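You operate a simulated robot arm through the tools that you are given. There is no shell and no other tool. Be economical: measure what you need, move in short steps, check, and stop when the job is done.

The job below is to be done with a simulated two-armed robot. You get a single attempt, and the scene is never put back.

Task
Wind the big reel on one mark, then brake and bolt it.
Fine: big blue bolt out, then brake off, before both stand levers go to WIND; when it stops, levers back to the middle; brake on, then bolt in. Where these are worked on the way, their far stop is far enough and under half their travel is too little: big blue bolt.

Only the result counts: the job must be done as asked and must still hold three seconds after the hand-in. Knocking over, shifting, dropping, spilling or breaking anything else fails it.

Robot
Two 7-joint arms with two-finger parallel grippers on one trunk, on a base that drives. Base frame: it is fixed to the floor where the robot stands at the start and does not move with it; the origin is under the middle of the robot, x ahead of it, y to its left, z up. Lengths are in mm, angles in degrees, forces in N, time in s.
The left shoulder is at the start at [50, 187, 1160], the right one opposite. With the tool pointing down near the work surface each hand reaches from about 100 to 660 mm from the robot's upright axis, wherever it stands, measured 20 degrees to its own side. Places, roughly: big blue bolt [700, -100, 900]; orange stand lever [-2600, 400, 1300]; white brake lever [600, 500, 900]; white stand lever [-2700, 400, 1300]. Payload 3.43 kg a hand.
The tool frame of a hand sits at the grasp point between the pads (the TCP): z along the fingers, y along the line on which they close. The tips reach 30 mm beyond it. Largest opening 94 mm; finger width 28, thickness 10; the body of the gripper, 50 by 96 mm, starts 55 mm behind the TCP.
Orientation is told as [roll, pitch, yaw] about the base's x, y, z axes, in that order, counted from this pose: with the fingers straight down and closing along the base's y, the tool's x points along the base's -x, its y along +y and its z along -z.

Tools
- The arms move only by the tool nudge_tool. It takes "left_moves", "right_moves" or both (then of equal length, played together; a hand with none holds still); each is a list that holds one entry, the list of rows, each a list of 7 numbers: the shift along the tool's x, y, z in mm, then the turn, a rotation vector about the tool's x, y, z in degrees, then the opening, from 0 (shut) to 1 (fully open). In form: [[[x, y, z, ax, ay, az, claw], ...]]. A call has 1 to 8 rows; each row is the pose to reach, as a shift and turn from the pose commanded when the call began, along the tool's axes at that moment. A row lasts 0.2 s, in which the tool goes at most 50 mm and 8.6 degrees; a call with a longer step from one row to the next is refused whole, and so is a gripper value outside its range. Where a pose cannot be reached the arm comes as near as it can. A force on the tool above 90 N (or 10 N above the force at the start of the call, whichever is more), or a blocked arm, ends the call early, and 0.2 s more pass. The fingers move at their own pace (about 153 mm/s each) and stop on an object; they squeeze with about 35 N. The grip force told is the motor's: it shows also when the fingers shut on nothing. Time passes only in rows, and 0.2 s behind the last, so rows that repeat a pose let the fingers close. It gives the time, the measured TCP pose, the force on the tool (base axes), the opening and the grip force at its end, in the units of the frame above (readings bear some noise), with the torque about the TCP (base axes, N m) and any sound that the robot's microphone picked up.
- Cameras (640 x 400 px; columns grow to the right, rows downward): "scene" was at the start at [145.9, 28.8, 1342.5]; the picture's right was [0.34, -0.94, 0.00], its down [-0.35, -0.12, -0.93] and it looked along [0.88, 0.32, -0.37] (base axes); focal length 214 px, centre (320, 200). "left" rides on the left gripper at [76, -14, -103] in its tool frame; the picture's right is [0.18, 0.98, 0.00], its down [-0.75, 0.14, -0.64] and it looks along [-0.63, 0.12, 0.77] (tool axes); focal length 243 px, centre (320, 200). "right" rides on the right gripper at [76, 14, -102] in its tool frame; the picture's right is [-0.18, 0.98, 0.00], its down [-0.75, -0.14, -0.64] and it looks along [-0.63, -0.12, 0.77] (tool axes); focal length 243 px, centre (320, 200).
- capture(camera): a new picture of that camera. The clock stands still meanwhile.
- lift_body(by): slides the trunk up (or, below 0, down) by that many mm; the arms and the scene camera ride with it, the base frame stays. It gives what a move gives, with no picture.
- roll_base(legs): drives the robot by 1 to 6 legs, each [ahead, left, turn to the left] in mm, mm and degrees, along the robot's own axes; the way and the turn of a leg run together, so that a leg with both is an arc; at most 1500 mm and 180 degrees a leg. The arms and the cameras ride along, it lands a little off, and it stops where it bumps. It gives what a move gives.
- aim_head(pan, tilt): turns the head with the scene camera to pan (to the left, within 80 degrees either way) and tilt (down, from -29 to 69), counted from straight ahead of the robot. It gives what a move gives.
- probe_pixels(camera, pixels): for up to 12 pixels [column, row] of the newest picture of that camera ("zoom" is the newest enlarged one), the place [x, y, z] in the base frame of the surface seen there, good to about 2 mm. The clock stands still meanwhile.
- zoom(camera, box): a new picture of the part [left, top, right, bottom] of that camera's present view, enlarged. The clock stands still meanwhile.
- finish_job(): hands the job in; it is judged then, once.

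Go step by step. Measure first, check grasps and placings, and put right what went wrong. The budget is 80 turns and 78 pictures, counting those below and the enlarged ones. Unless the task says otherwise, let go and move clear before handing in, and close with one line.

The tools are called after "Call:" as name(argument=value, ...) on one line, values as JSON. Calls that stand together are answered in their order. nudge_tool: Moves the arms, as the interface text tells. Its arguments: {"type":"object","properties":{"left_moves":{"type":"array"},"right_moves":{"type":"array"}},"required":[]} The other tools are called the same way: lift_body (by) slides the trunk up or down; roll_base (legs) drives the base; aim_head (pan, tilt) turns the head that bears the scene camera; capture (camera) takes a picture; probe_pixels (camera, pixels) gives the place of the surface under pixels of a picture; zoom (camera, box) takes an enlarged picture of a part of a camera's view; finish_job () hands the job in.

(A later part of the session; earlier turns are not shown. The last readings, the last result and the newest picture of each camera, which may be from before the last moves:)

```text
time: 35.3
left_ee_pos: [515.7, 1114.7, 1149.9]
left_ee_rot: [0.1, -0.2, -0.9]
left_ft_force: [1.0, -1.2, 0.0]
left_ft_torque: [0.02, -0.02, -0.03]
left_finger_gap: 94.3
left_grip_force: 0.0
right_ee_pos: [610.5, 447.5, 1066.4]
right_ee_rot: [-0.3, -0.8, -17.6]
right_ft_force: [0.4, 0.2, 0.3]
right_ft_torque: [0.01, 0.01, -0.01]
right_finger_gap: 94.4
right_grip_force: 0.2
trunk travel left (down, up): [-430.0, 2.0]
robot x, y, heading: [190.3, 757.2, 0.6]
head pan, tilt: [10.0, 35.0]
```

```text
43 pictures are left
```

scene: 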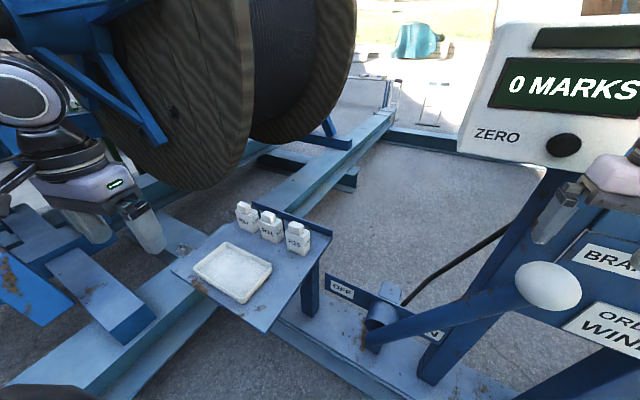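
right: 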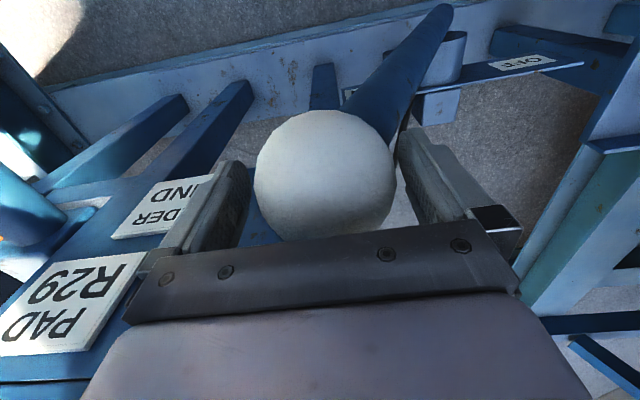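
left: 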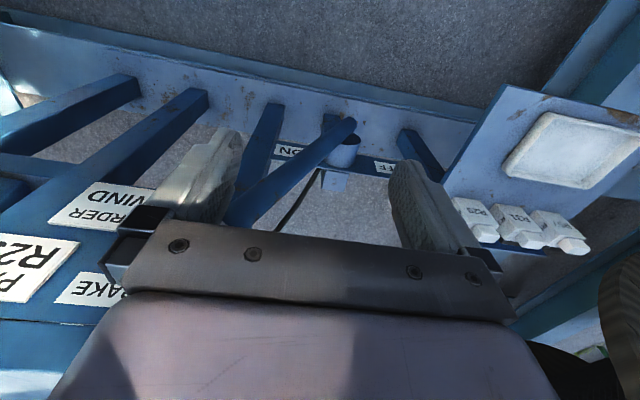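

The ball sits between the fingers. I'll push it along +y on its arc, starting with a short move to feel the resistance.

Call:
nudge_tool(right_moves=[[[0, 10, -3, 0, 0, 0, 1], [0, 20, -8, 0, 0, 0, 1], [0, 35, -14, 0, 0, 0, 1], [0, 50, -19, 0, 0, 0, 1], [0, 65, -24, 0, 0, 0, 1], [0, 80, -28, 0, 0, 0, 1]]])

Call:
capture(camera="right")

```text
time: 36.7
left_ee_pos: [515.7, 1116.1, 1151.3]
left_ee_rot: [0.0, 0.0, -0.8]
left_ft_force: [0.4, 0.1, 0.2]
left_ft_torque: [-0.04, 0.03, -0.03]
left_finger_gap: 94.1
left_grip_force: 0.1
right_ee_pos: [634.7, 527.1, 1092.2]
right_ee_rot: [-0.4, -0.7, -17.5]
right_ft_force: [0.4, -1.2, 0.9]
right_ft_torque: [-0.01, 0.0, -0.01]
right_finger_gap: 94.2
right_grip_force: 0.1
trunk travel left (down, up): [-430.0, 2.0]
robot x, y, heading: [192.1, 753.9, 1.1]
head pan, tilt: [10.0, 35.0]
```

```text
42 pictures are left
```

right: 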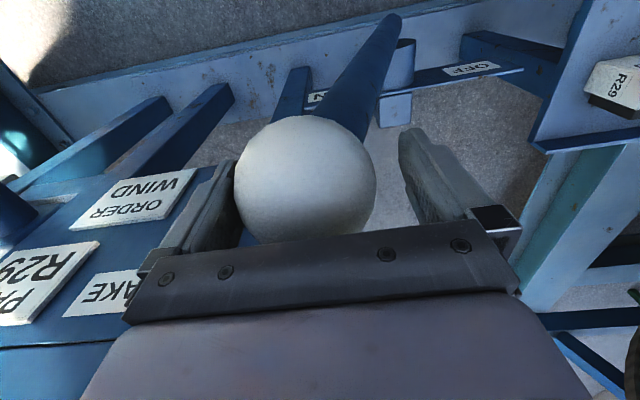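

It moves freely with about 1 N. I'll continue along the arc.

Call:
nudge_tool(right_moves=[[[0, 30, -7, 0, 0, 0, 1], [0, 60, -12, 0, 0, 0, 1], [0, 90, -16, 0, 0, 0, 1], [0, 120, -17, 0, 0, 0, 1], [0, 150, -16, 0, 0, 0, 1], [0, 180, -13, 0, 0, 0, 1], [0, 210, -9, 0, 0, 0, 1], [0, 240, -3, 0, 0, 0, 1]]])

Call:
capture(camera="right")

```text
time: 38.5
left_ee_pos: [515.3, 1116.6, 1149.7]
left_ee_rot: [-0.1, -0.1, -0.7]
left_ft_force: [-0.2, 0.6, -0.9]
left_ft_torque: [0.0, 0.02, -0.03]
left_finger_gap: 94.1
left_grip_force: 0.1
right_ee_pos: [707.4, 754.9, 1094.3]
right_ee_rot: [-0.4, -0.8, -17.5]
right_ft_force: [0.6, 2.3, -0.4]
right_ft_torque: [-0.02, 0.04, 0.01]
right_finger_gap: 94.1
right_grip_force: 0.1
trunk travel left (down, up): [-430.0, 2.0]
robot x, y, heading: [193.3, 753.0, 1.2]
head pan, tilt: [10.0, 35.0]
```

```text
41 pictures are left
```

right: 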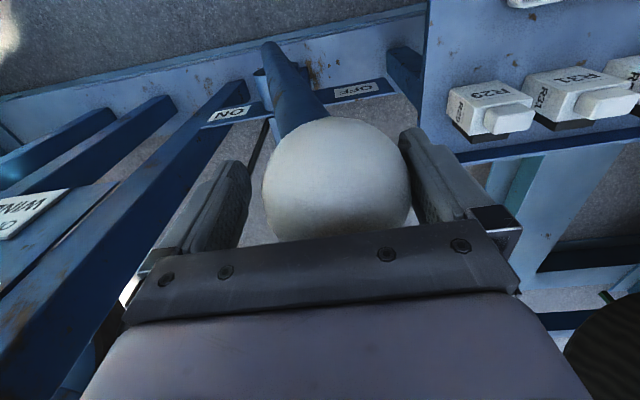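

The lever is past upright and now leans on the far finger. I'll continue to its OFF stop.

Call:
nudge_tool(right_moves=[[[0, 20, 6, 0, 0, 0, 1], [0, 40, 13, 0, 0, 0, 1], [0, 60, 21, 0, 0, 0, 1], [0, 80, 30, 0, 0, 0, 1], [0, 100, 40, 0, 0, 0, 1]]])

Call:
capture(camera="right")

```text
time: 39.9
left_ee_pos: [515.8, 1115.1, 1150.8]
left_ee_rot: [0.1, -0.1, -0.8]
left_ft_force: [-0.3, 0.4, -0.3]
left_ft_torque: [0.01, -0.02, -0.01]
left_finger_gap: 94.1
left_grip_force: 0.1
right_ee_pos: [750.1, 807.7, 1070.4]
right_ee_rot: [0.3, -1.0, -20.6]
right_ft_force: [1.4, 3.3, 0.7]
right_ft_torque: [0.04, 0.03, -0.03]
right_finger_gap: 94.1
right_grip_force: 0.1
right hand out of reach, approached as far as the arm can: row 5
trunk travel left (down, up): [-430.0, 2.0]
robot x, y, heading: [192.5, 755.5, 0.8]
head pan, tilt: [10.0, 35.0]
stopped in row 5 (right hand): the arm was blocked; the commanded pose is now the measured one
```

```text
40 pictures are left
```

right: 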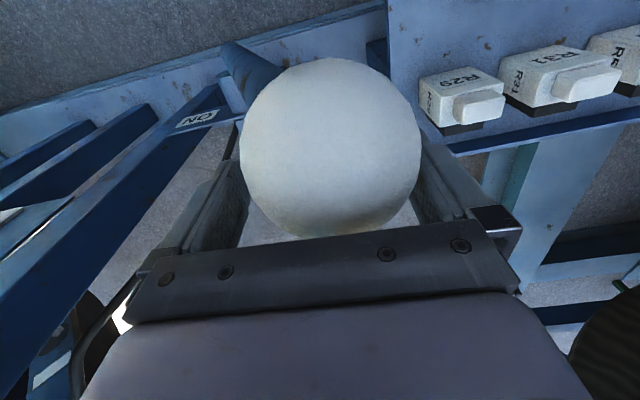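

The hand has reached its limit at (750,808), and the ball is still leaning outward on the far finger. I'll lift straight up and see where the lever rests.

Call:
nudge_tool(right_moves=[[[0, 0, -20, 0, 0, 0, 1], [5, 0, -50, 0, 0, 0, 1], [15, 0, -85, 0, 0, 0, 1], [35, -10, -110, 0, 0, 0, 1], [70, -20, -115, 0, 0, 0, 1], [110, -40, -115, 0, 0, 0, 1], [150, -60, -115, 0, 0, 0, 1]]])

Call:
capture(camera="right")

Call:
capture(camera="scene")

```text
time: 41.5
left_ee_pos: [516.3, 1114.8, 1150.5]
left_ee_rot: [0.0, -0.1, -0.8]
left_ft_force: [0.2, -0.2, -0.5]
left_ft_torque: [0.0, -0.03, -0.01]
left_finger_gap: 93.8
left_grip_force: 0.1
right_ee_pos: [582.1, 801.5, 1182.4]
right_ee_rot: [0.4, -1.2, -20.3]
right_ft_force: [0.3, -0.2, -0.5]
right_ft_torque: [0.0, -0.02, 0.0]
right_finger_gap: 94.0
right_grip_force: 0.1
trunk travel left (down, up): [-430.0, 2.0]
robot x, y, heading: [191.5, 757.8, 0.8]
head pan, tilt: [10.0, 35.0]
```

```text
39 pictures are left
```

right: 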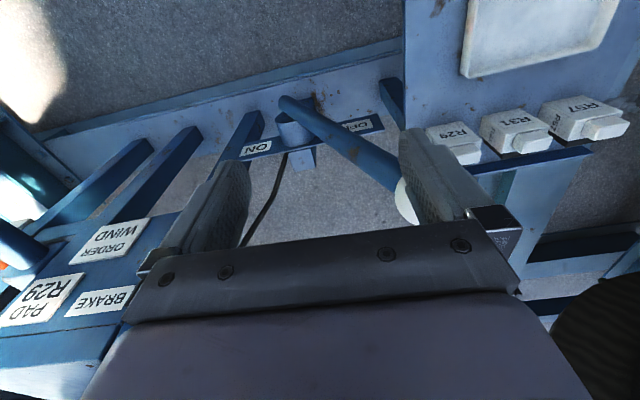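

```text
38 pictures are left
```

scene: 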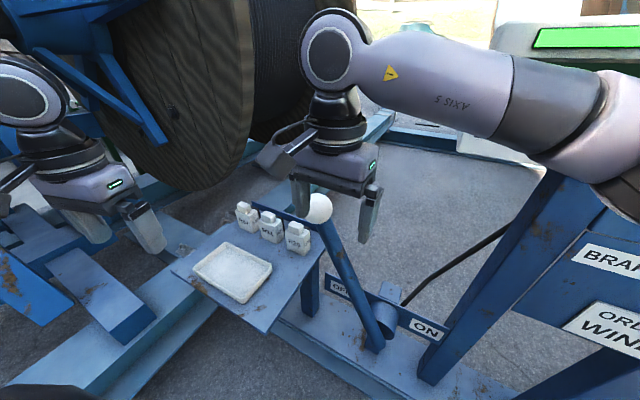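

The ball is now at (319,207) over the OFF plate, and the lamp on the counter box has turned green. I'll probe the ball's place and see whether it's at its stop.

Call:
probe_pixels(camera="scene", pixels=[[319, 207], [311, 207], [328, 207], [345, 265], [375, 335]])

Call:
zoom(camera="scene", box=[230, 170, 460, 360])

```text
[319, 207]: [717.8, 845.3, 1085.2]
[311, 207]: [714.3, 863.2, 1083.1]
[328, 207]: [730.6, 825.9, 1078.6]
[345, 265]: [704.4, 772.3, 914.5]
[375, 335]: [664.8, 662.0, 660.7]
```

```text
2.11 times, centred on (345, 265) of scene
```

zoom: 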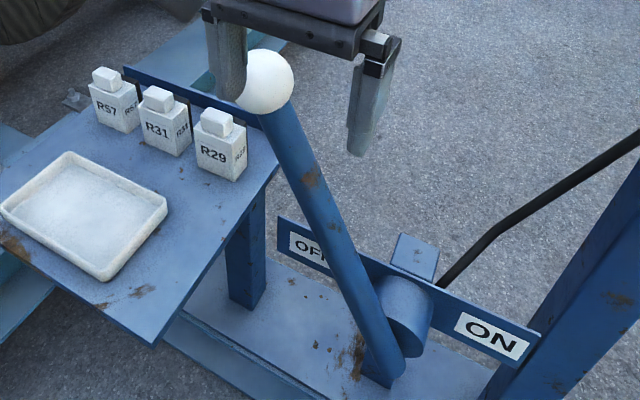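

The ball is at about (735,843,1060), symmetric to ON, so the brake is fully off, and the green lamp agrees. Next I'll back off and turn to see the stand levers behind.

Call:
roll_base(legs=[[-250, 0, 0], [0, 0, 100]])

Call:
aim_head(pan=65, tilt=10)

Call:
capture(camera="scene")

```text
time: 47.6
left_ee_pos: [-474.9, 1003.0, 1149.8]
left_ee_rot: [0.1, -0.2, 100.0]
left_ft_force: [0.2, 0.1, -0.4]
left_ft_torque: [-0.01, 0.04, 0.01]
left_finger_gap: 94.0
left_grip_force: 0.0
right_ee_pos: [-181.4, 1126.9, 1182.3]
right_ee_rot: [0.3, -0.9, 80.5]
right_ft_force: [-0.4, 0.2, -0.1]
right_ft_torque: [0.02, -0.01, 0.0]
right_finger_gap: 93.9
right_grip_force: 0.1
trunk travel left (down, up): [-430.0, 2.0]
robot x, y, heading: [-59.7, 751.2, 101.7]
head pan, tilt: [10.0, 35.0]
```

```text
time: 48.9
left_ee_pos: [-475.6, 1002.9, 1150.9]
left_ee_rot: [0.1, 0.0, 100.0]
left_ft_force: [-0.7, -0.6, 0.6]
left_ft_torque: [0.0, 0.01, 0.03]
left_finger_gap: 93.9
left_grip_force: 0.1
right_ee_pos: [-180.8, 1126.9, 1181.9]
right_ee_rot: [0.3, -1.0, 80.4]
right_ft_force: [0.9, 0.6, -1.6]
right_ft_torque: [0.02, -0.01, 0.03]
right_finger_gap: 93.9
right_grip_force: 0.0
trunk travel left (down, up): [-430.0, 2.0]
robot x, y, heading: [-62.9, 756.2, 101.5]
head pan, tilt: [65.0, 10.0]
```

```text
36 pictures are left
```

scene: 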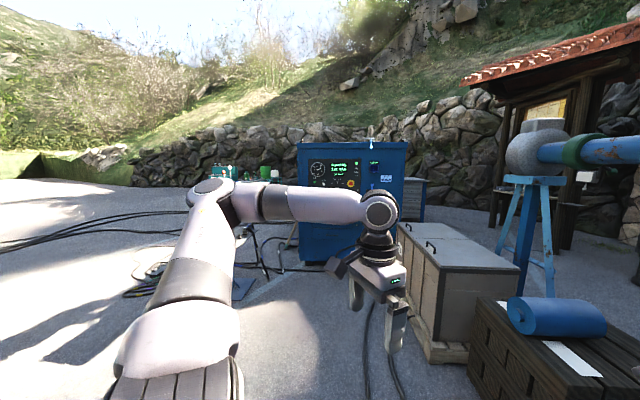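

The green levers and their stand show around (220,172), partly hidden behind my left arm, with a wooden case on the right. I'll turn to face -x and look again.

Call:
roll_base(legs=[[0, 0, 78.5]])

Call:
aim_head(pan=0, tilt=12)

Call:
capture(camera="scene")

```text
time: 52.7
left_ee_pos: [-386.5, 393.2, 1150.8]
left_ee_rot: [0.0, 0.0, 179.3]
left_ft_force: [-1.0, -0.6, -0.2]
left_ft_torque: [-0.01, 0.02, 0.0]
left_finger_gap: 93.8
left_grip_force: 0.1
right_ee_pos: [-452.7, 705.7, 1182.2]
right_ee_rot: [0.4, -1.0, 159.7]
right_ft_force: [1.0, 1.2, 0.1]
right_ft_torque: [0.0, -0.02, -0.01]
right_finger_gap: 93.9
right_grip_force: 0.0
trunk travel left (down, up): [-430.0, 2.0]
robot x, y, heading: [-63.0, 753.2, -179.3]
head pan, tilt: [65.0, 10.0]
```

```text
time: 54.0
left_ee_pos: [-386.5, 393.0, 1149.9]
left_ee_rot: [0.0, -0.2, 179.2]
left_ft_force: [0.5, 0.4, -0.3]
left_ft_torque: [0.0, -0.06, 0.0]
left_finger_gap: 93.9
left_grip_force: 0.1
right_ee_pos: [-452.6, 706.1, 1181.9]
right_ee_rot: [0.3, -1.1, 159.7]
right_ft_force: [-0.5, 0.5, 0.0]
right_ft_torque: [0.0, 0.03, -0.02]
right_finger_gap: 94.1
right_grip_force: 0.1
trunk travel left (down, up): [-430.0, 2.0]
robot x, y, heading: [-60.1, 754.9, -179.4]
head pan, tilt: [0.0, 12.0]
```

```text
35 pictures are left
```

scene: 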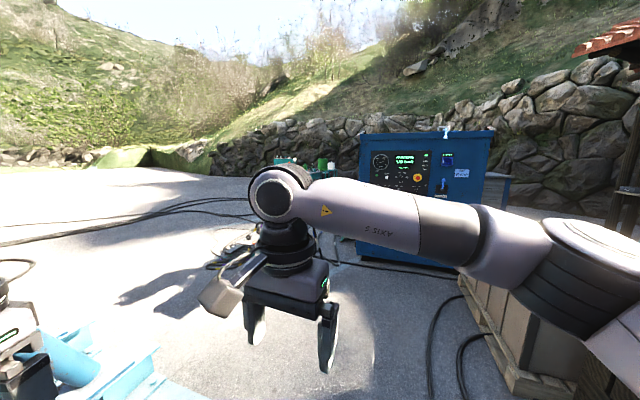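

The right arm hides the stand. A blue frame is at the lower left and a wooden case at the right, so I'll probe both before driving.

Call:
probe_pixels(camera="scene", pixels=[[80, 355], [150, 390], [470, 285], [515, 370], [520, 385], [300, 165], [323, 163], [380, 255], [335, 250], [240, 245]])

```text
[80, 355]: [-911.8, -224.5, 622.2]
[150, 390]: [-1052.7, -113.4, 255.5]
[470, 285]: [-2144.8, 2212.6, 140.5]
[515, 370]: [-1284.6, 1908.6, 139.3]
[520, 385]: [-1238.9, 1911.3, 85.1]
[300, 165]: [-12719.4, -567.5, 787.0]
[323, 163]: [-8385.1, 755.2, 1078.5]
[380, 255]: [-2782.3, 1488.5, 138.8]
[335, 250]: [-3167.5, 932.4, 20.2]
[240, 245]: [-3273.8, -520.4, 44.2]
```

The way straight ahead is free: the frame is at y<-100 and the case at y>1900. I'll drive ahead 1200 mm and tuck the right hand lower so it clears the view.

Call:
nudge_tool(right_moves=[[[10, -40, 0, 0, 0, 0, 1], [20, -80, 0, 0, 0, 0, 1], [30, -120, 0, 0, 0, 0, 1], [40, -160, 10, 0, 0, 0, 1], [50, -200, 20, 0, 0, 0, 1]]])

Call:
roll_base(legs=[[1200, 0, 0]])

Call:
aim_head(pan=15, tilt=10)

Call:
capture(camera="scene")

```text
time: 55.2
left_ee_pos: [-387.5, 395.1, 1151.2]
left_ee_rot: [0.0, -0.1, 179.3]
left_ft_force: [0.5, 0.1, 0.6]
left_ft_torque: [0.0, -0.01, -0.02]
left_finger_gap: 94.1
left_grip_force: 0.0
right_ee_pos: [-338.5, 876.0, 1157.9]
right_ee_rot: [0.5, -1.0, 159.7]
right_ft_force: [-0.1, 0.0, -0.1]
right_ft_torque: [-0.01, 0.02, -0.01]
right_finger_gap: 93.9
right_grip_force: 0.1
trunk travel left (down, up): [-430.0, 2.0]
robot x, y, heading: [-63.0, 751.8, -179.4]
head pan, tilt: [0.0, 12.0]
```

```text
time: 61.2
left_ee_pos: [-1552.4, 354.2, 1150.6]
left_ee_rot: [0.0, -0.1, -179.4]
left_ft_force: [-0.2, -0.1, -0.5]
left_ft_torque: [-0.01, 0.02, -0.01]
left_finger_gap: 94.0
left_grip_force: 0.1
right_ee_pos: [-1516.6, 834.9, 1160.0]
right_ee_rot: [0.4, -0.9, 161.2]
right_ft_force: [0.2, -1.5, 0.1]
right_ft_torque: [0.01, -0.04, 0.02]
right_finger_gap: 94.2
right_grip_force: 0.1
trunk travel left (down, up): [-430.0, 2.0]
robot x, y, heading: [-1234.4, 720.1, -177.7]
head pan, tilt: [0.0, 12.0]
```

```text
time: 62.0
left_ee_pos: [-1552.3, 354.5, 1150.4]
left_ee_rot: [0.0, -0.2, -179.5]
left_ft_force: [-0.2, 0.2, 0.3]
left_ft_torque: [-0.02, 0.01, 0.0]
left_finger_gap: 94.2
left_grip_force: 0.1
right_ee_pos: [-1517.6, 836.4, 1158.5]
right_ee_rot: [0.3, -1.0, 161.2]
right_ft_force: [-0.6, 0.5, -0.4]
right_ft_torque: [0.02, -0.02, -0.02]
right_finger_gap: 94.1
right_grip_force: 0.0
trunk travel left (down, up): [-430.0, 2.0]
robot x, y, heading: [-1237.4, 723.4, -177.9]
head pan, tilt: [15.0, 10.0]
```

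```text
34 pictures are left
```

scene: 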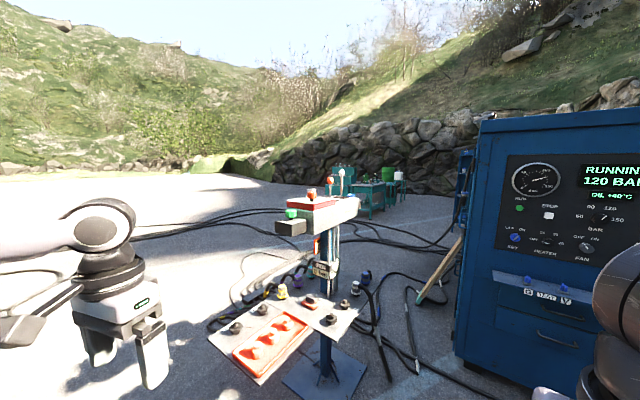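

A stand with a red-topped box, small levers at (310,195), (330,185) and (341,180), and a panel of valves shows ahead. I'll zoom in and probe it.

Call:
zoom(camera="scene", box=[200, 150, 400, 380])

Call:
probe_pixels(camera="scene", pixels=[[311, 195], [330, 182], [341, 173], [291, 213], [315, 215], [325, 270], [310, 300], [265, 360], [350, 305], [325, 370], [350, 200]])

```text
1.74 times, centred on (300, 265) of scene
```

zoom: 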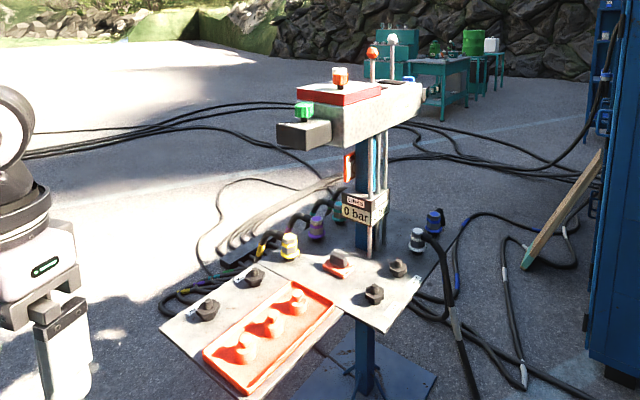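

```text
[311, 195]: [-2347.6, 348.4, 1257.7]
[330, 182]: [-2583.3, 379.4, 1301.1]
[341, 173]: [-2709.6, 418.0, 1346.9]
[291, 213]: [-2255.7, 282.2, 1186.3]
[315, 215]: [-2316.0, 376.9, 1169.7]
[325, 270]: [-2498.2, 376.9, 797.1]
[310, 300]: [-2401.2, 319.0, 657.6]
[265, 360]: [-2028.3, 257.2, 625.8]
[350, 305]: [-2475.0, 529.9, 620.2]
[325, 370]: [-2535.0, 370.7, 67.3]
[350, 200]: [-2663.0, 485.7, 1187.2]
```

The orange lever ball is at (-2583,379,1301) and the white one at (-2710,418,1347), at the far end of the box. I need to see their labels, so I'll drive closer.

Call:
roll_base(legs=[[550, 0, 0]])

Call:
aim_head(pan=20, tilt=15)

Call:
zoom(camera="scene", box=[160, 50, 480, 250])

```text
time: 65.2
left_ee_pos: [-2112.5, 331.3, 1152.3]
left_ee_rot: [0.0, -0.1, -179.4]
left_ft_force: [-0.2, -0.2, -0.7]
left_ft_torque: [0.0, -0.01, 0.02]
left_finger_gap: 94.0
left_grip_force: 0.2
right_ee_pos: [-2077.1, 812.6, 1158.4]
right_ee_rot: [0.3, -1.0, 161.1]
right_ft_force: [0.0, -0.4, -0.2]
right_ft_torque: [0.01, 0.0, 0.01]
right_finger_gap: 93.7
right_grip_force: 0.0
trunk travel left (down, up): [-430.0, 2.0]
robot x, y, heading: [-1797.1, 702.3, -177.5]
head pan, tilt: [15.0, 10.0]
```

```text
time: 65.8
left_ee_pos: [-2111.1, 331.2, 1150.6]
left_ee_rot: [0.0, 0.0, -179.4]
left_ft_force: [0.4, 0.2, 0.6]
left_ft_torque: [0.0, 0.0, -0.04]
left_finger_gap: 94.2
left_grip_force: 0.1
right_ee_pos: [-2075.9, 814.2, 1157.3]
right_ee_rot: [0.4, -1.1, 161.2]
right_ft_force: [-0.1, 0.1, 0.2]
right_ft_torque: [-0.04, -0.02, 0.03]
right_finger_gap: 93.9
right_grip_force: 0.1
trunk travel left (down, up): [-430.0, 2.0]
robot x, y, heading: [-1791.6, 699.4, -177.5]
head pan, tilt: [20.0, 15.0]
```

```text
2.00 times, centred on (320, 150) of scene
```

zoom: 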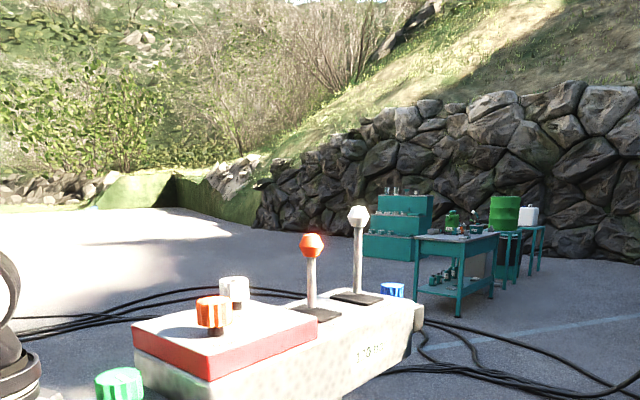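

The joysticks stand on the box: orange at about zoom (312,245), white at (358,215). I'll draw the left hand in, and look at the cabinet's position before sidling right.

Call:
nudge_tool(left_moves=[[[25, 0, 0, 0, 0, 0, 1], [50, 0, 0, 0, 0, 0, 1], [75, 0, 0, 0, 0, 0, 1], [100, 0, 0, 0, 0, 0, 1], [120, 0, 0, 0, 0, 0, 1]]])

Call:
aim_head(pan=-15, tilt=30)

Call:
capture(camera="scene")

Call:
probe_pixels(camera="scene", pixels=[[60, 200], [150, 150], [320, 200], [250, 300], [320, 300], [400, 300], [450, 200], [520, 150], [200, 250], [120, 250]])

```text
time: 67.0
left_ee_pos: [-2008.2, 337.0, 1163.7]
left_ee_rot: [-0.9, -4.7, -179.9]
left_ft_force: [0.5, -1.0, 0.8]
left_ft_torque: [0.07, 0.02, 0.0]
left_finger_gap: 94.0
left_grip_force: 0.1
left hand out of reach, approached as far as the arm can: row 4, 5
right_ee_pos: [-2076.7, 813.5, 1160.1]
right_ee_rot: [0.3, -1.2, 161.2]
right_ft_force: [-0.4, 0.2, 0.7]
right_ft_torque: [0.0, -0.03, -0.01]
right_finger_gap: 93.9
right_grip_force: 0.0
trunk travel left (down, up): [-430.0, 2.0]
robot x, y, heading: [-1796.5, 696.9, -177.7]
head pan, tilt: [20.0, 15.0]
```

```text
time: 68.0
left_ee_pos: [-2010.0, 337.5, 1163.2]
left_ee_rot: [-0.9, -4.7, -180.0]
left_ft_force: [-0.6, -0.3, -0.8]
left_ft_torque: [-0.01, -0.01, -0.04]
left_finger_gap: 94.1
left_grip_force: 0.1
right_ee_pos: [-2076.3, 814.5, 1158.3]
right_ee_rot: [0.4, -1.0, 161.3]
right_ft_force: [-0.1, 0.3, 0.2]
right_ft_torque: [-0.01, -0.02, -0.01]
right_finger_gap: 93.9
right_grip_force: 0.1
trunk travel left (down, up): [-430.0, 2.0]
robot x, y, heading: [-1797.9, 700.3, -177.7]
head pan, tilt: [-15.0, 30.0]
```

```text
31 pictures are left
```

scene: 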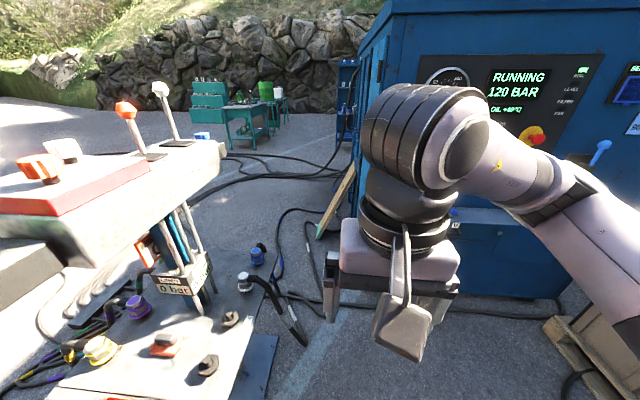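

```text
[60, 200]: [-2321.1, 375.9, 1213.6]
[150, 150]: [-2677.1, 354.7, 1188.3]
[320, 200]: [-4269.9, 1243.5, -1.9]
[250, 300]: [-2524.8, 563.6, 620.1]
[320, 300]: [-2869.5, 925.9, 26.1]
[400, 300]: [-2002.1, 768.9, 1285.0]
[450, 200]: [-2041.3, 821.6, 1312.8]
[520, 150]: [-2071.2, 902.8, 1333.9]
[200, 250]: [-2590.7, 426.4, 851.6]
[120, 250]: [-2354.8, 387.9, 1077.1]
```

From here the box is in good view. I'll zoom in on the joysticks to read any labels and see the box top.

Call:
zoom(camera="scene", box=[70, 60, 250, 190])

Call:
probe_pixels(camera="scene", pixels=[[126, 110], [161, 89], [140, 155], [178, 144], [115, 220], [205, 145], [222, 150], [100, 165], [185, 185], [133, 130], [170, 115], [60, 148]])

```text
3.08 times, centred on (160, 125) of scene
```

zoom: 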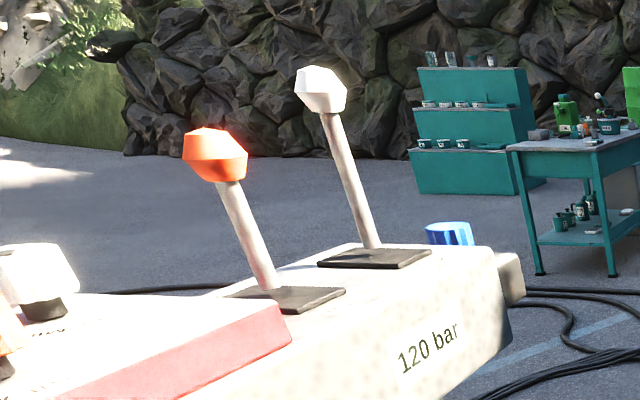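

```text
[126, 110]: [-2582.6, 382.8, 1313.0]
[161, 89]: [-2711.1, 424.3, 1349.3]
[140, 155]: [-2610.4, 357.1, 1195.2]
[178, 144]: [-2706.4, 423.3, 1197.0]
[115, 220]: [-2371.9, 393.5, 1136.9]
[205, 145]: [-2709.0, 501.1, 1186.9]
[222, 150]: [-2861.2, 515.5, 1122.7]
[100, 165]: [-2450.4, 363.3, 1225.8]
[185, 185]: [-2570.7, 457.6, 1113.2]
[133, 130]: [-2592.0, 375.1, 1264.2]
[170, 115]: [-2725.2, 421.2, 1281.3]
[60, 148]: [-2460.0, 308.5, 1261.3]
```

Both levers stand about upright: the orange knob at (-2598,380,1310) and the white at (-2725,423,1345). I'll drive to about (-2250,950) facing them.

Call:
roll_base(legs=[[0, -268, 0], [443, 0, 0], [0, 0, 50]])

Call:
aim_head(pan=0, tilt=18)

Call:
capture(camera="scene")

```text
time: 73.2
left_ee_pos: [-2438.8, 591.0, 1150.7]
left_ee_rot: [-1.1, -0.4, -178.9]
left_ft_force: [0.4, -0.3, 0.6]
left_ft_torque: [0.02, 0.03, -0.02]
left_finger_gap: 93.9
left_grip_force: 0.0
right_ee_pos: [-2514.3, 1072.5, 1158.7]
right_ee_rot: [0.5, -1.2, 161.3]
right_ft_force: [0.4, 0.6, -1.2]
right_ft_torque: [-0.02, -0.02, -0.03]
right_finger_gap: 94.0
right_grip_force: 0.0
trunk travel left (down, up): [-430.0, 2.0]
robot x, y, heading: [-2237.6, 950.9, -177.4]
head pan, tilt: [-15.0, 30.0]
stopped in leg 2: the robot was blocked; the commanded pose is now the measured one
```

```text
time: 74.0
left_ee_pos: [-2439.0, 592.1, 1151.7]
left_ee_rot: [-1.2, -0.4, -179.1]
left_ft_force: [0.0, -0.1, 0.5]
left_ft_torque: [-0.02, -0.05, -0.02]
left_finger_gap: 94.3
left_grip_force: 0.1
right_ee_pos: [-2513.5, 1071.2, 1158.3]
right_ee_rot: [0.6, -1.2, 161.2]
right_ft_force: [-0.7, -0.2, 0.0]
right_ft_torque: [-0.02, -0.01, 0.0]
right_finger_gap: 94.3
right_grip_force: 0.0
trunk travel left (down, up): [-430.0, 2.0]
robot x, y, heading: [-2236.4, 952.1, -177.8]
head pan, tilt: [0.0, 18.0]
```

```text
29 pictures are left
```

scene: 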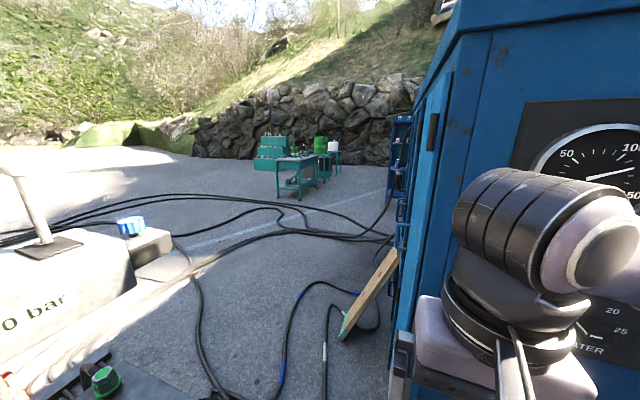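

The drive stopped just short of the goal, blocked on something, possibly the cabinet beside the right hand. I'll probe clearances before turning.

Call:
probe_pixels(camera="scene", pixels=[[430, 200], [405, 340], [480, 150], [105, 380], [60, 380], [300, 390], [60, 240], [15, 165], [620, 120], [600, 340]])

Call:
capture(camera="right")

```text
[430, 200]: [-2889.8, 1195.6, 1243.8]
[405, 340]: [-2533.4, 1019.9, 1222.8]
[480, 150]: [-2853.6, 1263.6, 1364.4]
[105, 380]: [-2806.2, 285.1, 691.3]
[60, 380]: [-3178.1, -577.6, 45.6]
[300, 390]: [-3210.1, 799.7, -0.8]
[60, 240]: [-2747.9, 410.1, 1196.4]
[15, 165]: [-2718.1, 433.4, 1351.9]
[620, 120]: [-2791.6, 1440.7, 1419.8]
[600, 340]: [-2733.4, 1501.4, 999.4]
```

```text
28 pictures are left
```

right: 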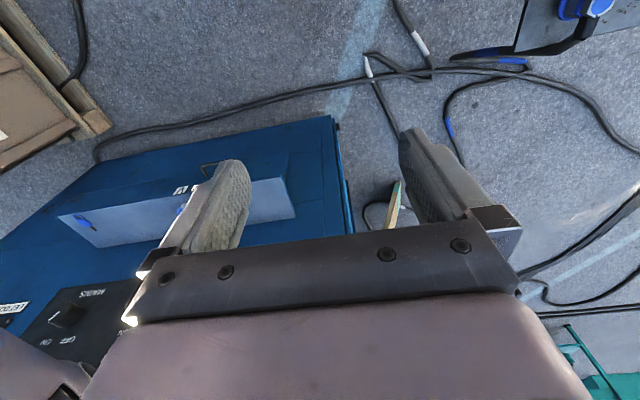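

The cabinet is 300 mm away, so the base probably touched the edge of the stand's panel or foot. I'll back off 40 mm, turn left 45°, and check.

Call:
roll_base(legs=[[-40, -20, 0], [0, 0, 48]])

Call:
capture(camera="scene")

```text
time: 77.1
left_ee_pos: [-2063.6, 579.6, 1149.7]
left_ee_rot: [-1.2, -0.2, -131.1]
left_ft_force: [0.0, -0.2, -0.4]
left_ft_torque: [-0.02, -0.01, 0.0]
left_finger_gap: 94.3
left_grip_force: 0.1
right_ee_pos: [-2470.7, 845.7, 1158.9]
right_ee_rot: [0.3, -1.0, -150.8]
right_ft_force: [-0.9, -0.6, -0.3]
right_ft_torque: [0.0, 0.02, -0.03]
right_finger_gap: 94.0
right_grip_force: 0.0
trunk travel left (down, up): [-430.0, 2.0]
robot x, y, heading: [-2196.9, 974.4, -129.7]
head pan, tilt: [0.0, 18.0]
```

```text
27 pictures are left
```

scene: 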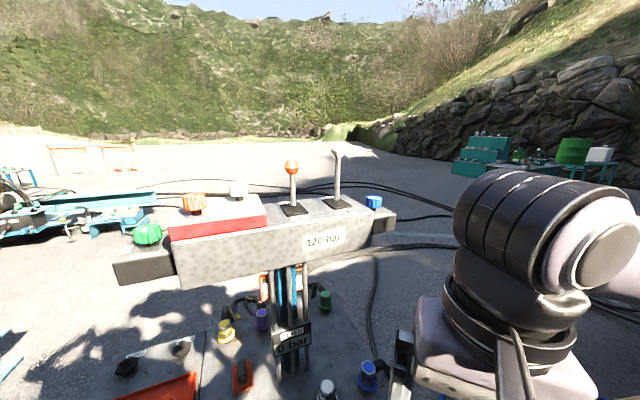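

The turn worked and the stand is undisturbed. I'll zoom in on the levers for labels and probe the knobs and bases.

Call:
zoom(camera="scene", box=[240, 130, 400, 250])

Call:
probe_pixels(camera="scene", pixels=[[291, 168], [337, 150], [293, 190], [339, 180], [292, 210], [337, 204], [310, 240], [260, 240], [360, 225], [318, 208], [265, 210]])

```text
3.33 times, centred on (320, 190) of scene
```

zoom: 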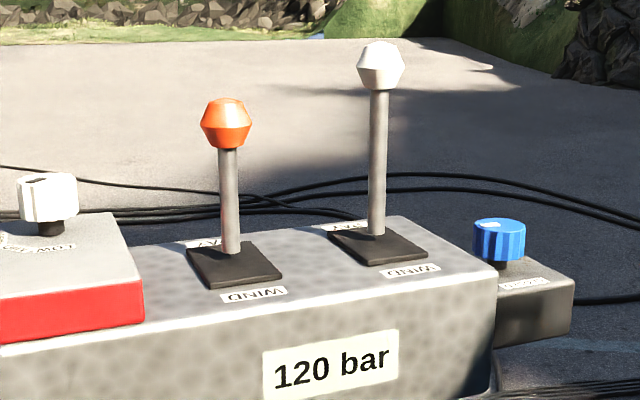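

```text
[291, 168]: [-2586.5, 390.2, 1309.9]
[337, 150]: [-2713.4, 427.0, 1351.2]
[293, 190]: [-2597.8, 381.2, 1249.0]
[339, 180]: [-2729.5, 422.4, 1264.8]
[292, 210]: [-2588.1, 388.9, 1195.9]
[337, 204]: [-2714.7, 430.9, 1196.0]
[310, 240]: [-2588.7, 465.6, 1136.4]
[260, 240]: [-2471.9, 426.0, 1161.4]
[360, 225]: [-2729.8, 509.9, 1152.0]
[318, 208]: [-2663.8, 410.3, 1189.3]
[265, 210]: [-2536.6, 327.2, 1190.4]
```

The zoom shows "WIND" on the near side of each lever and "PAY" on the far side, so WIND is towards me, along (0.30,0.95). I'll turn the right hand to yaw -107.5 in front of the box, before tilting the fingers forward.

Call:
nudge_tool(right_moves=[[[-16, 19, -5, 0, 0, -5.4, 1], [-33, 38, -10, 0, 0, -10.8, 1], [-49, 57, -15, 0, 0, -16.1, 1], [-65, 76, -20, 0, 0, -21.5, 1], [-82, 95, -26, 0, 0, -26.9, 1], [-98, 114, -31, 0, 0, -32.3, 1], [-114, 133, -36, 0, 0, -37.6, 1], [-131, 152, -41, 0, 0, -43, 1]]])

Call:
nudge_tool(right_moves=[[[0, 0, -5, 0, -8, 0, 1], [0, 0, -10, 0, -16, 0, 1], [0, 0, -15, 0, -24, 0, 1], [0, 0, -25, 0, -32, 0, 1], [0, 0, -40, 0, -40, 0, 1], [0, 0, -60, 0, -48, 0, 1], [0, 0, -80, 0, -56, 0, 1], [0, 0, -100, 0, -64, 0, 1]]])

Call:
capture(camera="right")

```text
time: 78.9
left_ee_pos: [-2064.1, 579.1, 1149.4]
left_ee_rot: [-1.2, -0.1, -131.2]
left_ft_force: [-0.5, 0.3, -0.7]
left_ft_torque: [0.01, 0.05, -0.02]
left_finger_gap: 94.1
left_grip_force: 0.0
right_ee_pos: [-2509.5, 648.7, 1203.0]
right_ee_rot: [-0.5, -0.9, -107.7]
right_ft_force: [0.8, -1.2, 0.1]
right_ft_torque: [0.03, -0.02, -0.01]
right_finger_gap: 94.2
right_grip_force: 0.0
trunk travel left (down, up): [-430.0, 2.0]
robot x, y, heading: [-2197.4, 972.4, -129.7]
head pan, tilt: [0.0, 18.0]
```

```text
time: 80.7
left_ee_pos: [-2064.1, 580.2, 1148.7]
left_ee_rot: [-1.3, -0.1, -131.2]
left_ft_force: [-0.3, 0.2, -1.0]
left_ft_torque: [0.0, 0.0, 0.02]
left_finger_gap: 93.8
left_grip_force: 0.1
right_ee_pos: [-2509.7, 651.9, 1302.7]
right_ee_rot: [-1.0, -65.1, -106.8]
right_ft_force: [0.2, -0.2, 0.1]
right_ft_torque: [0.01, -0.01, 0.01]
right_finger_gap: 94.0
right_grip_force: 0.1
trunk travel left (down, up): [-430.0, 2.0]
robot x, y, heading: [-2196.5, 976.8, -129.8]
head pan, tilt: [0.0, 18.0]
```

```text
25 pictures are left
```

right: 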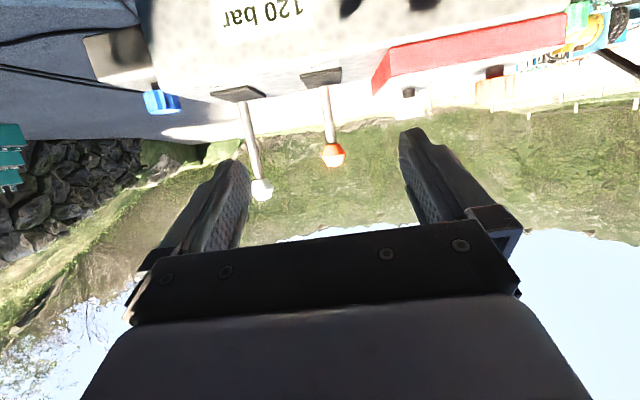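

The hand is tilted and both levers show between the fingers: orange at (333,155), white at (262,190). I'll advance towards the orange knob.

Call:
nudge_tool(right_moves=[[[-18, -1, 37, 0, 0, 0, 1], [-36, -2, 74, 0, 0, 0, 1], [-54, -3, 111, 0, 0, 0, 1], [-73, -4, 149, 0, 0, 0, 1], [-88, -5, 180, 0, 0, 0, 1], [-98, -5, 200, 0, 0, 0, 1]]])

Call:
capture(camera="right")

```text
time: 82.1
left_ee_pos: [-2065.2, 578.3, 1149.1]
left_ee_rot: [-1.3, -0.1, -131.2]
left_ft_force: [0.4, -0.9, -1.3]
left_ft_torque: [-0.01, -0.02, -0.01]
left_finger_gap: 93.8
left_grip_force: 0.0
right_ee_pos: [-2581.3, 440.6, 1307.9]
right_ee_rot: [-1.3, -65.0, -106.7]
right_ft_force: [-0.8, 0.1, -0.9]
right_ft_torque: [0.01, -0.04, -0.01]
right_finger_gap: 94.1
right_grip_force: 0.1
trunk travel left (down, up): [-430.0, 2.0]
robot x, y, heading: [-2195.7, 975.1, -129.7]
head pan, tilt: [0.0, 18.0]
```

```text
24 pictures are left
```

right: 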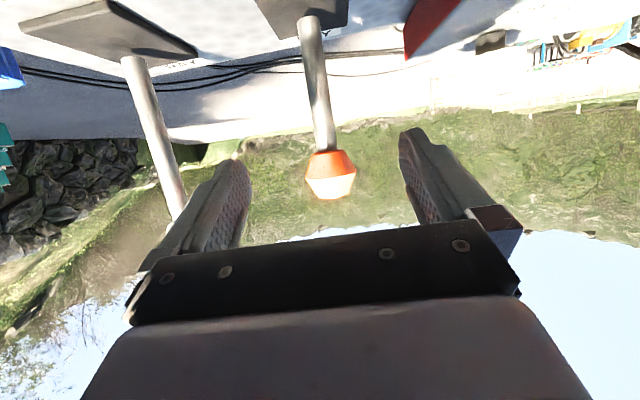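

The orange knob is centred between the fingers at (331,175). I'll probe it for the final approach.

Call:
probe_pixels(camera="right", pixels=[[331, 180], [312, 175], [350, 172], [330, 160], [326, 130], [315, 80], [160, 130]])

```text
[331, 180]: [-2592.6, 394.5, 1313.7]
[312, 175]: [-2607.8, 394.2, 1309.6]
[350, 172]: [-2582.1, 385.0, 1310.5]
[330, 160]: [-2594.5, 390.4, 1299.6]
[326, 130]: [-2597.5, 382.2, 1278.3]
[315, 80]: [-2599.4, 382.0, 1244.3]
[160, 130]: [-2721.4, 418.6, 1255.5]
```

I'll step in to the knob and close on it.

Call:
nudge_tool(right_moves=[[[-17, 1, 31, 0, 0, 0, 1], [-33, 2, 60, 0, 0, 0, 1], [-33, 2, 60, 0, 0, 0, 1], [-33, 2, 60, 0, 0, 0, 0], [-33, 2, 60, 0, 0, 0, 0], [-33, 2, 60, 0, 0, 0, 0]]])

Call:
nudge_tool(right_moves=[[[5, 0, -9, 0, 0, 0, 0], [10, 0, -17, 0, 0, 0, 0], [16, 0, -26, 0, 0, 0, 0], [23, 0, -33, 0, 0, 0, 0]]])

Call:
capture(camera="right")

```text
time: 83.5
left_ee_pos: [-2057.8, 576.2, 1147.5]
left_ee_rot: [-1.5, -0.2, -131.1]
left_ft_force: [-0.4, 0.4, 0.2]
left_ft_torque: [-0.02, -0.01, -0.02]
left_finger_gap: 94.0
left_grip_force: 0.1
right_ee_pos: [-2595.6, 384.9, 1310.5]
right_ee_rot: [-0.7, -65.0, -107.3]
right_ft_force: [42.8, -18.1, -3.9]
right_ft_torque: [-0.24, 0.23, 0.34]
right_finger_gap: 41.3
right_grip_force: 44.9
right hand out of reach, approached as far as the arm can: row 2, 3, 4, 5, 6
trunk travel left (down, up): [-430.0, 2.0]
robot x, y, heading: [-2196.7, 975.8, -129.5]
head pan, tilt: [0.0, 18.0]
```

```text
time: 84.5
left_ee_pos: [-2064.9, 577.9, 1149.1]
left_ee_rot: [-1.3, -0.1, -131.2]
left_ft_force: [0.2, -0.1, 0.7]
left_ft_torque: [0.0, -0.01, 0.04]
left_finger_gap: 94.1
left_grip_force: 0.1
right_ee_pos: [-2583.9, 422.9, 1305.0]
right_ee_rot: [-1.3, -65.2, -106.6]
right_ft_force: [3.2, -9.4, 4.3]
right_ft_torque: [-1.24, 0.34, 0.36]
right_finger_gap: 41.1
right_grip_force: 44.9
trunk travel left (down, up): [-430.0, 2.0]
robot x, y, heading: [-2200.5, 976.9, -129.7]
head pan, tilt: [0.0, 18.0]
```

```text
23 pictures are left
```

right: 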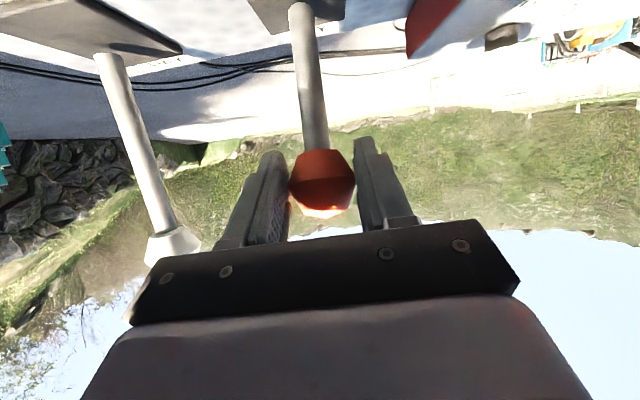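

The lever moved 40 mm towards WIND with about 9 N of resistance. I'll continue to its stop.

Call:
nudge_tool(right_moves=[[[4, 0, -4, 0, 0, 0, 0], [8, 0, -7.5, 0, 0, 0, 0], [12.5, 0, -11, 0, 0, 0, 0], [17, 0, -14, 0, 0, 0, 0]]])

```text
time: 85.5
left_ee_pos: [-2063.7, 576.4, 1147.4]
left_ee_rot: [-1.3, -0.1, -131.1]
left_ft_force: [-0.4, 0.5, -0.2]
left_ft_torque: [0.02, -0.02, 0.02]
left_finger_gap: 94.2
left_grip_force: 0.1
right_ee_pos: [-2578.3, 440.4, 1295.7]
right_ee_rot: [-1.2, -65.4, -106.5]
right_ft_force: [-0.4, -28.5, 18.8]
right_ft_torque: [-0.3, 0.07, 0.13]
right_finger_gap: 41.4
right_grip_force: 45.0
trunk travel left (down, up): [-430.0, 2.0]
robot x, y, heading: [-2199.7, 972.1, -129.7]
head pan, tilt: [0.0, 18.0]
```

The force rose to about 34 N, so this is likely the stop. I'll open, retreat, and see whether the lever stays.

Call:
nudge_tool(right_moves=[[[0, 0, 0, 0, 0, 0, 1], [0, 0, 0, 0, 0, 0, 1], [-5, 0, -30, 0, 0, 0, 1], [-10, 0, -70, 0, 0, 0, 1], [-10, 0, -100, 0, 0, 0, 1]]])

Call:
capture(camera="right")

Call:
capture(camera="scene")

```text
time: 86.7
left_ee_pos: [-2065.0, 579.8, 1150.5]
left_ee_rot: [-1.3, -0.2, -131.2]
left_ft_force: [-0.5, 0.7, -0.7]
left_ft_torque: [0.0, 0.02, -0.02]
left_finger_gap: 94.1
left_grip_force: 0.2
right_ee_pos: [-2553.6, 527.1, 1346.2]
right_ee_rot: [-1.1, -65.0, -106.9]
right_ft_force: [-0.9, 0.2, -0.1]
right_ft_torque: [0.0, -0.04, 0.0]
right_finger_gap: 93.9
right_grip_force: 0.0
trunk travel left (down, up): [-430.0, 2.0]
robot x, y, heading: [-2196.4, 979.7, -129.9]
head pan, tilt: [0.0, 18.0]
```

```text
22 pictures are left
```

right: 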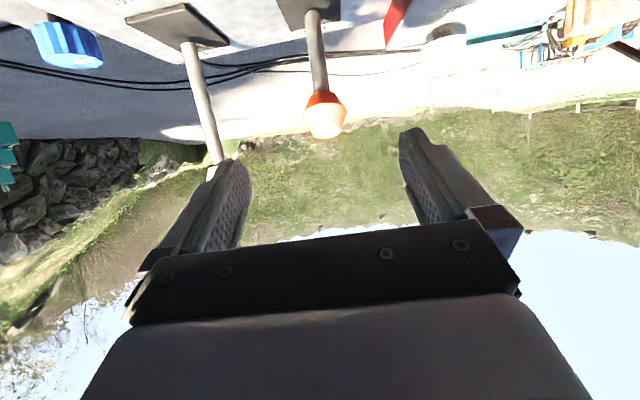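

```text
21 pictures are left
```

scene: 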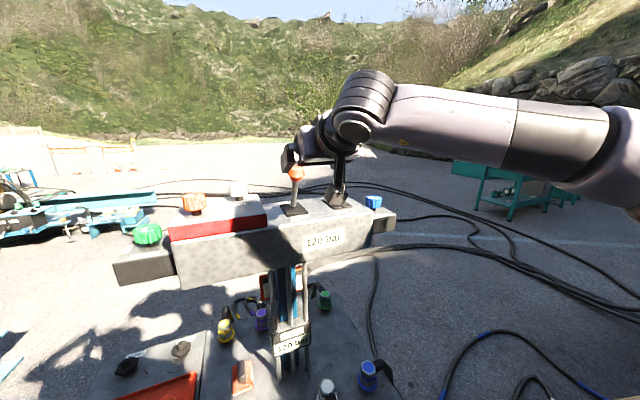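

The stand's gauge now seems to read "120 bar". I'll probe the orange knob to confirm the lever stayed, and the white knob.

Call:
probe_pixels(camera="right", pixels=[[325, 120], [312, 110], [340, 110], [320, 70], [195, 85], [210, 150], [212, 172]])

Call:
zoom(camera="scene", box=[240, 130, 400, 370])

```text
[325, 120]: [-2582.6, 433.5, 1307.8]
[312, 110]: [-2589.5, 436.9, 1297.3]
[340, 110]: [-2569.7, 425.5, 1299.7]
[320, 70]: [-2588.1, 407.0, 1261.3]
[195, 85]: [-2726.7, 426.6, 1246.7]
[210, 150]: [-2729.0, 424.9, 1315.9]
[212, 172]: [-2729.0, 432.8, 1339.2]
```

```text
1.67 times, centred on (320, 250) of scene
```

zoom: 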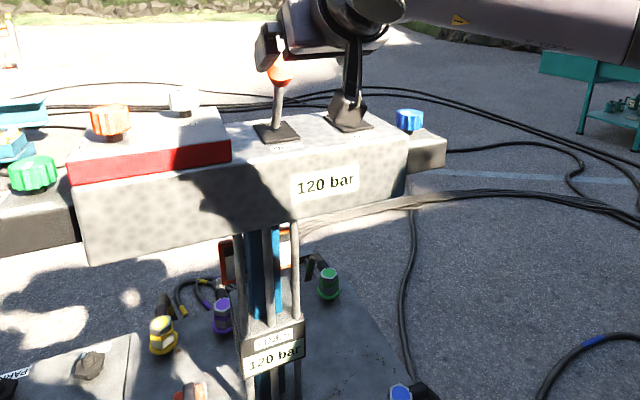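

The orange lever stays at WIND (knob now at y≈433) and the gauge reads 120 bar. The white knob is at about (-2733,417,1348), so I'll drive 25 mm ahead for reach and shift the hand over in front of it.

Call:
roll_base(legs=[[25, 0, 0]])

Call:
nudge_tool(right_moves=[[[-3, -33, 6, 0, 0, 0, 1], [-6, -66, 12, 0, 0, 0, 1], [-10, -99, 18, 0, 0, 0, 1], [-13, -131, 24, 0, 0, 0, 1], [-13, -131, 24, 0, 0, 0, 1]]])

Call:
capture(camera="right")

```text
time: 87.5
left_ee_pos: [-2080.7, 559.9, 1149.8]
left_ee_rot: [-1.2, -0.1, -131.2]
left_ft_force: [0.7, -0.8, -0.6]
left_ft_torque: [0.02, -0.02, -0.02]
left_finger_gap: 94.0
left_grip_force: 0.0
right_ee_pos: [-2569.9, 505.5, 1345.0]
right_ee_rot: [-1.1, -64.8, -106.8]
right_ft_force: [-0.4, -0.4, -0.2]
right_ft_torque: [-0.02, 0.02, -0.01]
right_finger_gap: 94.0
right_grip_force: 0.1
trunk travel left (down, up): [-430.0, 2.0]
robot x, y, heading: [-2211.3, 957.7, -129.7]
head pan, tilt: [0.0, 18.0]
```

```text
time: 88.7
left_ee_pos: [-2080.2, 560.9, 1149.2]
left_ee_rot: [-1.2, -0.3, -131.2]
left_ft_force: [-0.1, 0.7, 0.2]
left_ft_torque: [-0.03, -0.01, -0.02]
left_finger_gap: 94.0
left_grip_force: 0.1
right_ee_pos: [-2702.3, 521.0, 1348.2]
right_ee_rot: [-1.1, -65.1, -106.8]
right_ft_force: [0.5, -0.2, -1.0]
right_ft_torque: [0.02, -0.03, 0.02]
right_finger_gap: 93.7
right_grip_force: 0.1
trunk travel left (down, up): [-430.0, 2.0]
robot x, y, heading: [-2213.8, 960.0, -129.7]
head pan, tilt: [0.0, 18.0]
```

```text
19 pictures are left
```

right: 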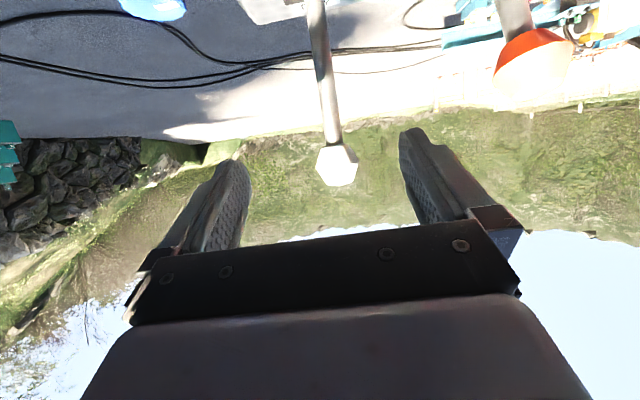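

The white knob is centred at (337,165). I'll advance, close on it, and check before pulling.

Call:
nudge_tool(right_moves=[[[-14, 1, 32, 0, 0, 0, 1], [-28, 2, 64, 0, 0, 0, 1], [-40, 3, 90, 0, 0, 0, 1], [-40, 3, 90, 0, 0, 0, 1], [-40, 3, 90, 0, 0, 0, 0], [-40, 3, 90, 0, 0, 0, 0], [-40, 3, 90, 0, 0, 0, 0]]])

```text
time: 90.3
left_ee_pos: [-2076.4, 561.7, 1149.6]
left_ee_rot: [-1.3, -0.3, -131.1]
left_ft_force: [0.5, 0.6, -0.4]
left_ft_torque: [0.01, 0.04, 0.0]
left_finger_gap: 94.0
left_grip_force: 0.0
right_ee_pos: [-2723.3, 432.0, 1347.2]
right_ee_rot: [-1.6, -65.0, -106.1]
right_ft_force: [19.5, 3.8, 1.6]
right_ft_torque: [1.18, -0.41, 0.44]
right_finger_gap: 41.0
right_grip_force: 44.4
right hand out of reach, approached as far as the arm can: row 3, 4, 5, 6, 7
trunk travel left (down, up): [-430.0, 2.0]
robot x, y, heading: [-2215.9, 959.2, -129.8]
head pan, tilt: [0.0, 18.0]
```

The white knob is gripped with a 41 mm gap. I'll pull it to WIND.

Call:
nudge_tool(right_moves=[[[5, 0, -9, 0, 0, 0, 0], [10, 0, -18, 0, 0, 0, 0], [16, 0, -26, 0, 0, 0, 0], [22, 0, -34, 0, 0, 0, 0], [29, 0, -42, 0, 0, 0, 0], [37, 0, -49, 0, 0, 0, 0], [46, 0, -57, 0, 0, 0, 0]]])

```text
time: 91.9
left_ee_pos: [-2077.0, 559.6, 1147.7]
left_ee_rot: [-1.3, -0.2, -131.1]
left_ft_force: [-1.1, 1.4, 0.6]
left_ft_torque: [-0.01, 0.0, -0.02]
left_finger_gap: 94.2
left_grip_force: 0.0
right_ee_pos: [-2703.1, 496.4, 1329.2]
right_ee_rot: [-1.6, -65.2, -105.8]
right_ft_force: [17.1, -12.0, 4.6]
right_ft_torque: [-0.91, 0.3, 0.63]
right_finger_gap: 40.8
right_grip_force: 45.5
trunk travel left (down, up): [-430.0, 2.0]
robot x, y, heading: [-2216.1, 955.5, -129.7]
head pan, tilt: [0.0, 18.0]
```

It moved 67 mm. I'll go a bit further to make sure it's at the stop, watching the force.

Call:
nudge_tool(right_moves=[[[4, 0, -4, 0, 0, 0, 0], [9, 0, -7, 0, 0, 0, 0], [12, 0, -10, 0, 0, 0, 0]]])

Call:
zoom(camera="scene", box=[240, 130, 400, 370])

```text
time: 92.7
left_ee_pos: [-2079.4, 559.9, 1148.3]
left_ee_rot: [-1.2, -0.2, -131.1]
left_ft_force: [-1.2, 0.3, 0.7]
left_ft_torque: [0.02, 0.01, 0.0]
left_finger_gap: 94.0
left_grip_force: 0.1
right_ee_pos: [-2708.2, 513.9, 1319.7]
right_ee_rot: [-1.3, -64.9, -106.9]
right_ft_force: [-0.8, 0.7, -0.6]
right_ft_torque: [0.06, 0.0, -0.02]
right_finger_gap: 0.0
right_grip_force: 33.7
trunk travel left (down, up): [-430.0, 2.0]
robot x, y, heading: [-2215.0, 959.4, -129.7]
head pan, tilt: [0.0, 18.0]
```

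```text
1.67 times, centred on (320, 250) of scene
```

zoom: 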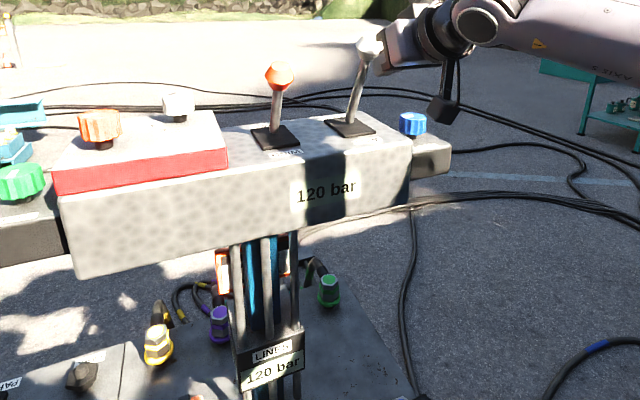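

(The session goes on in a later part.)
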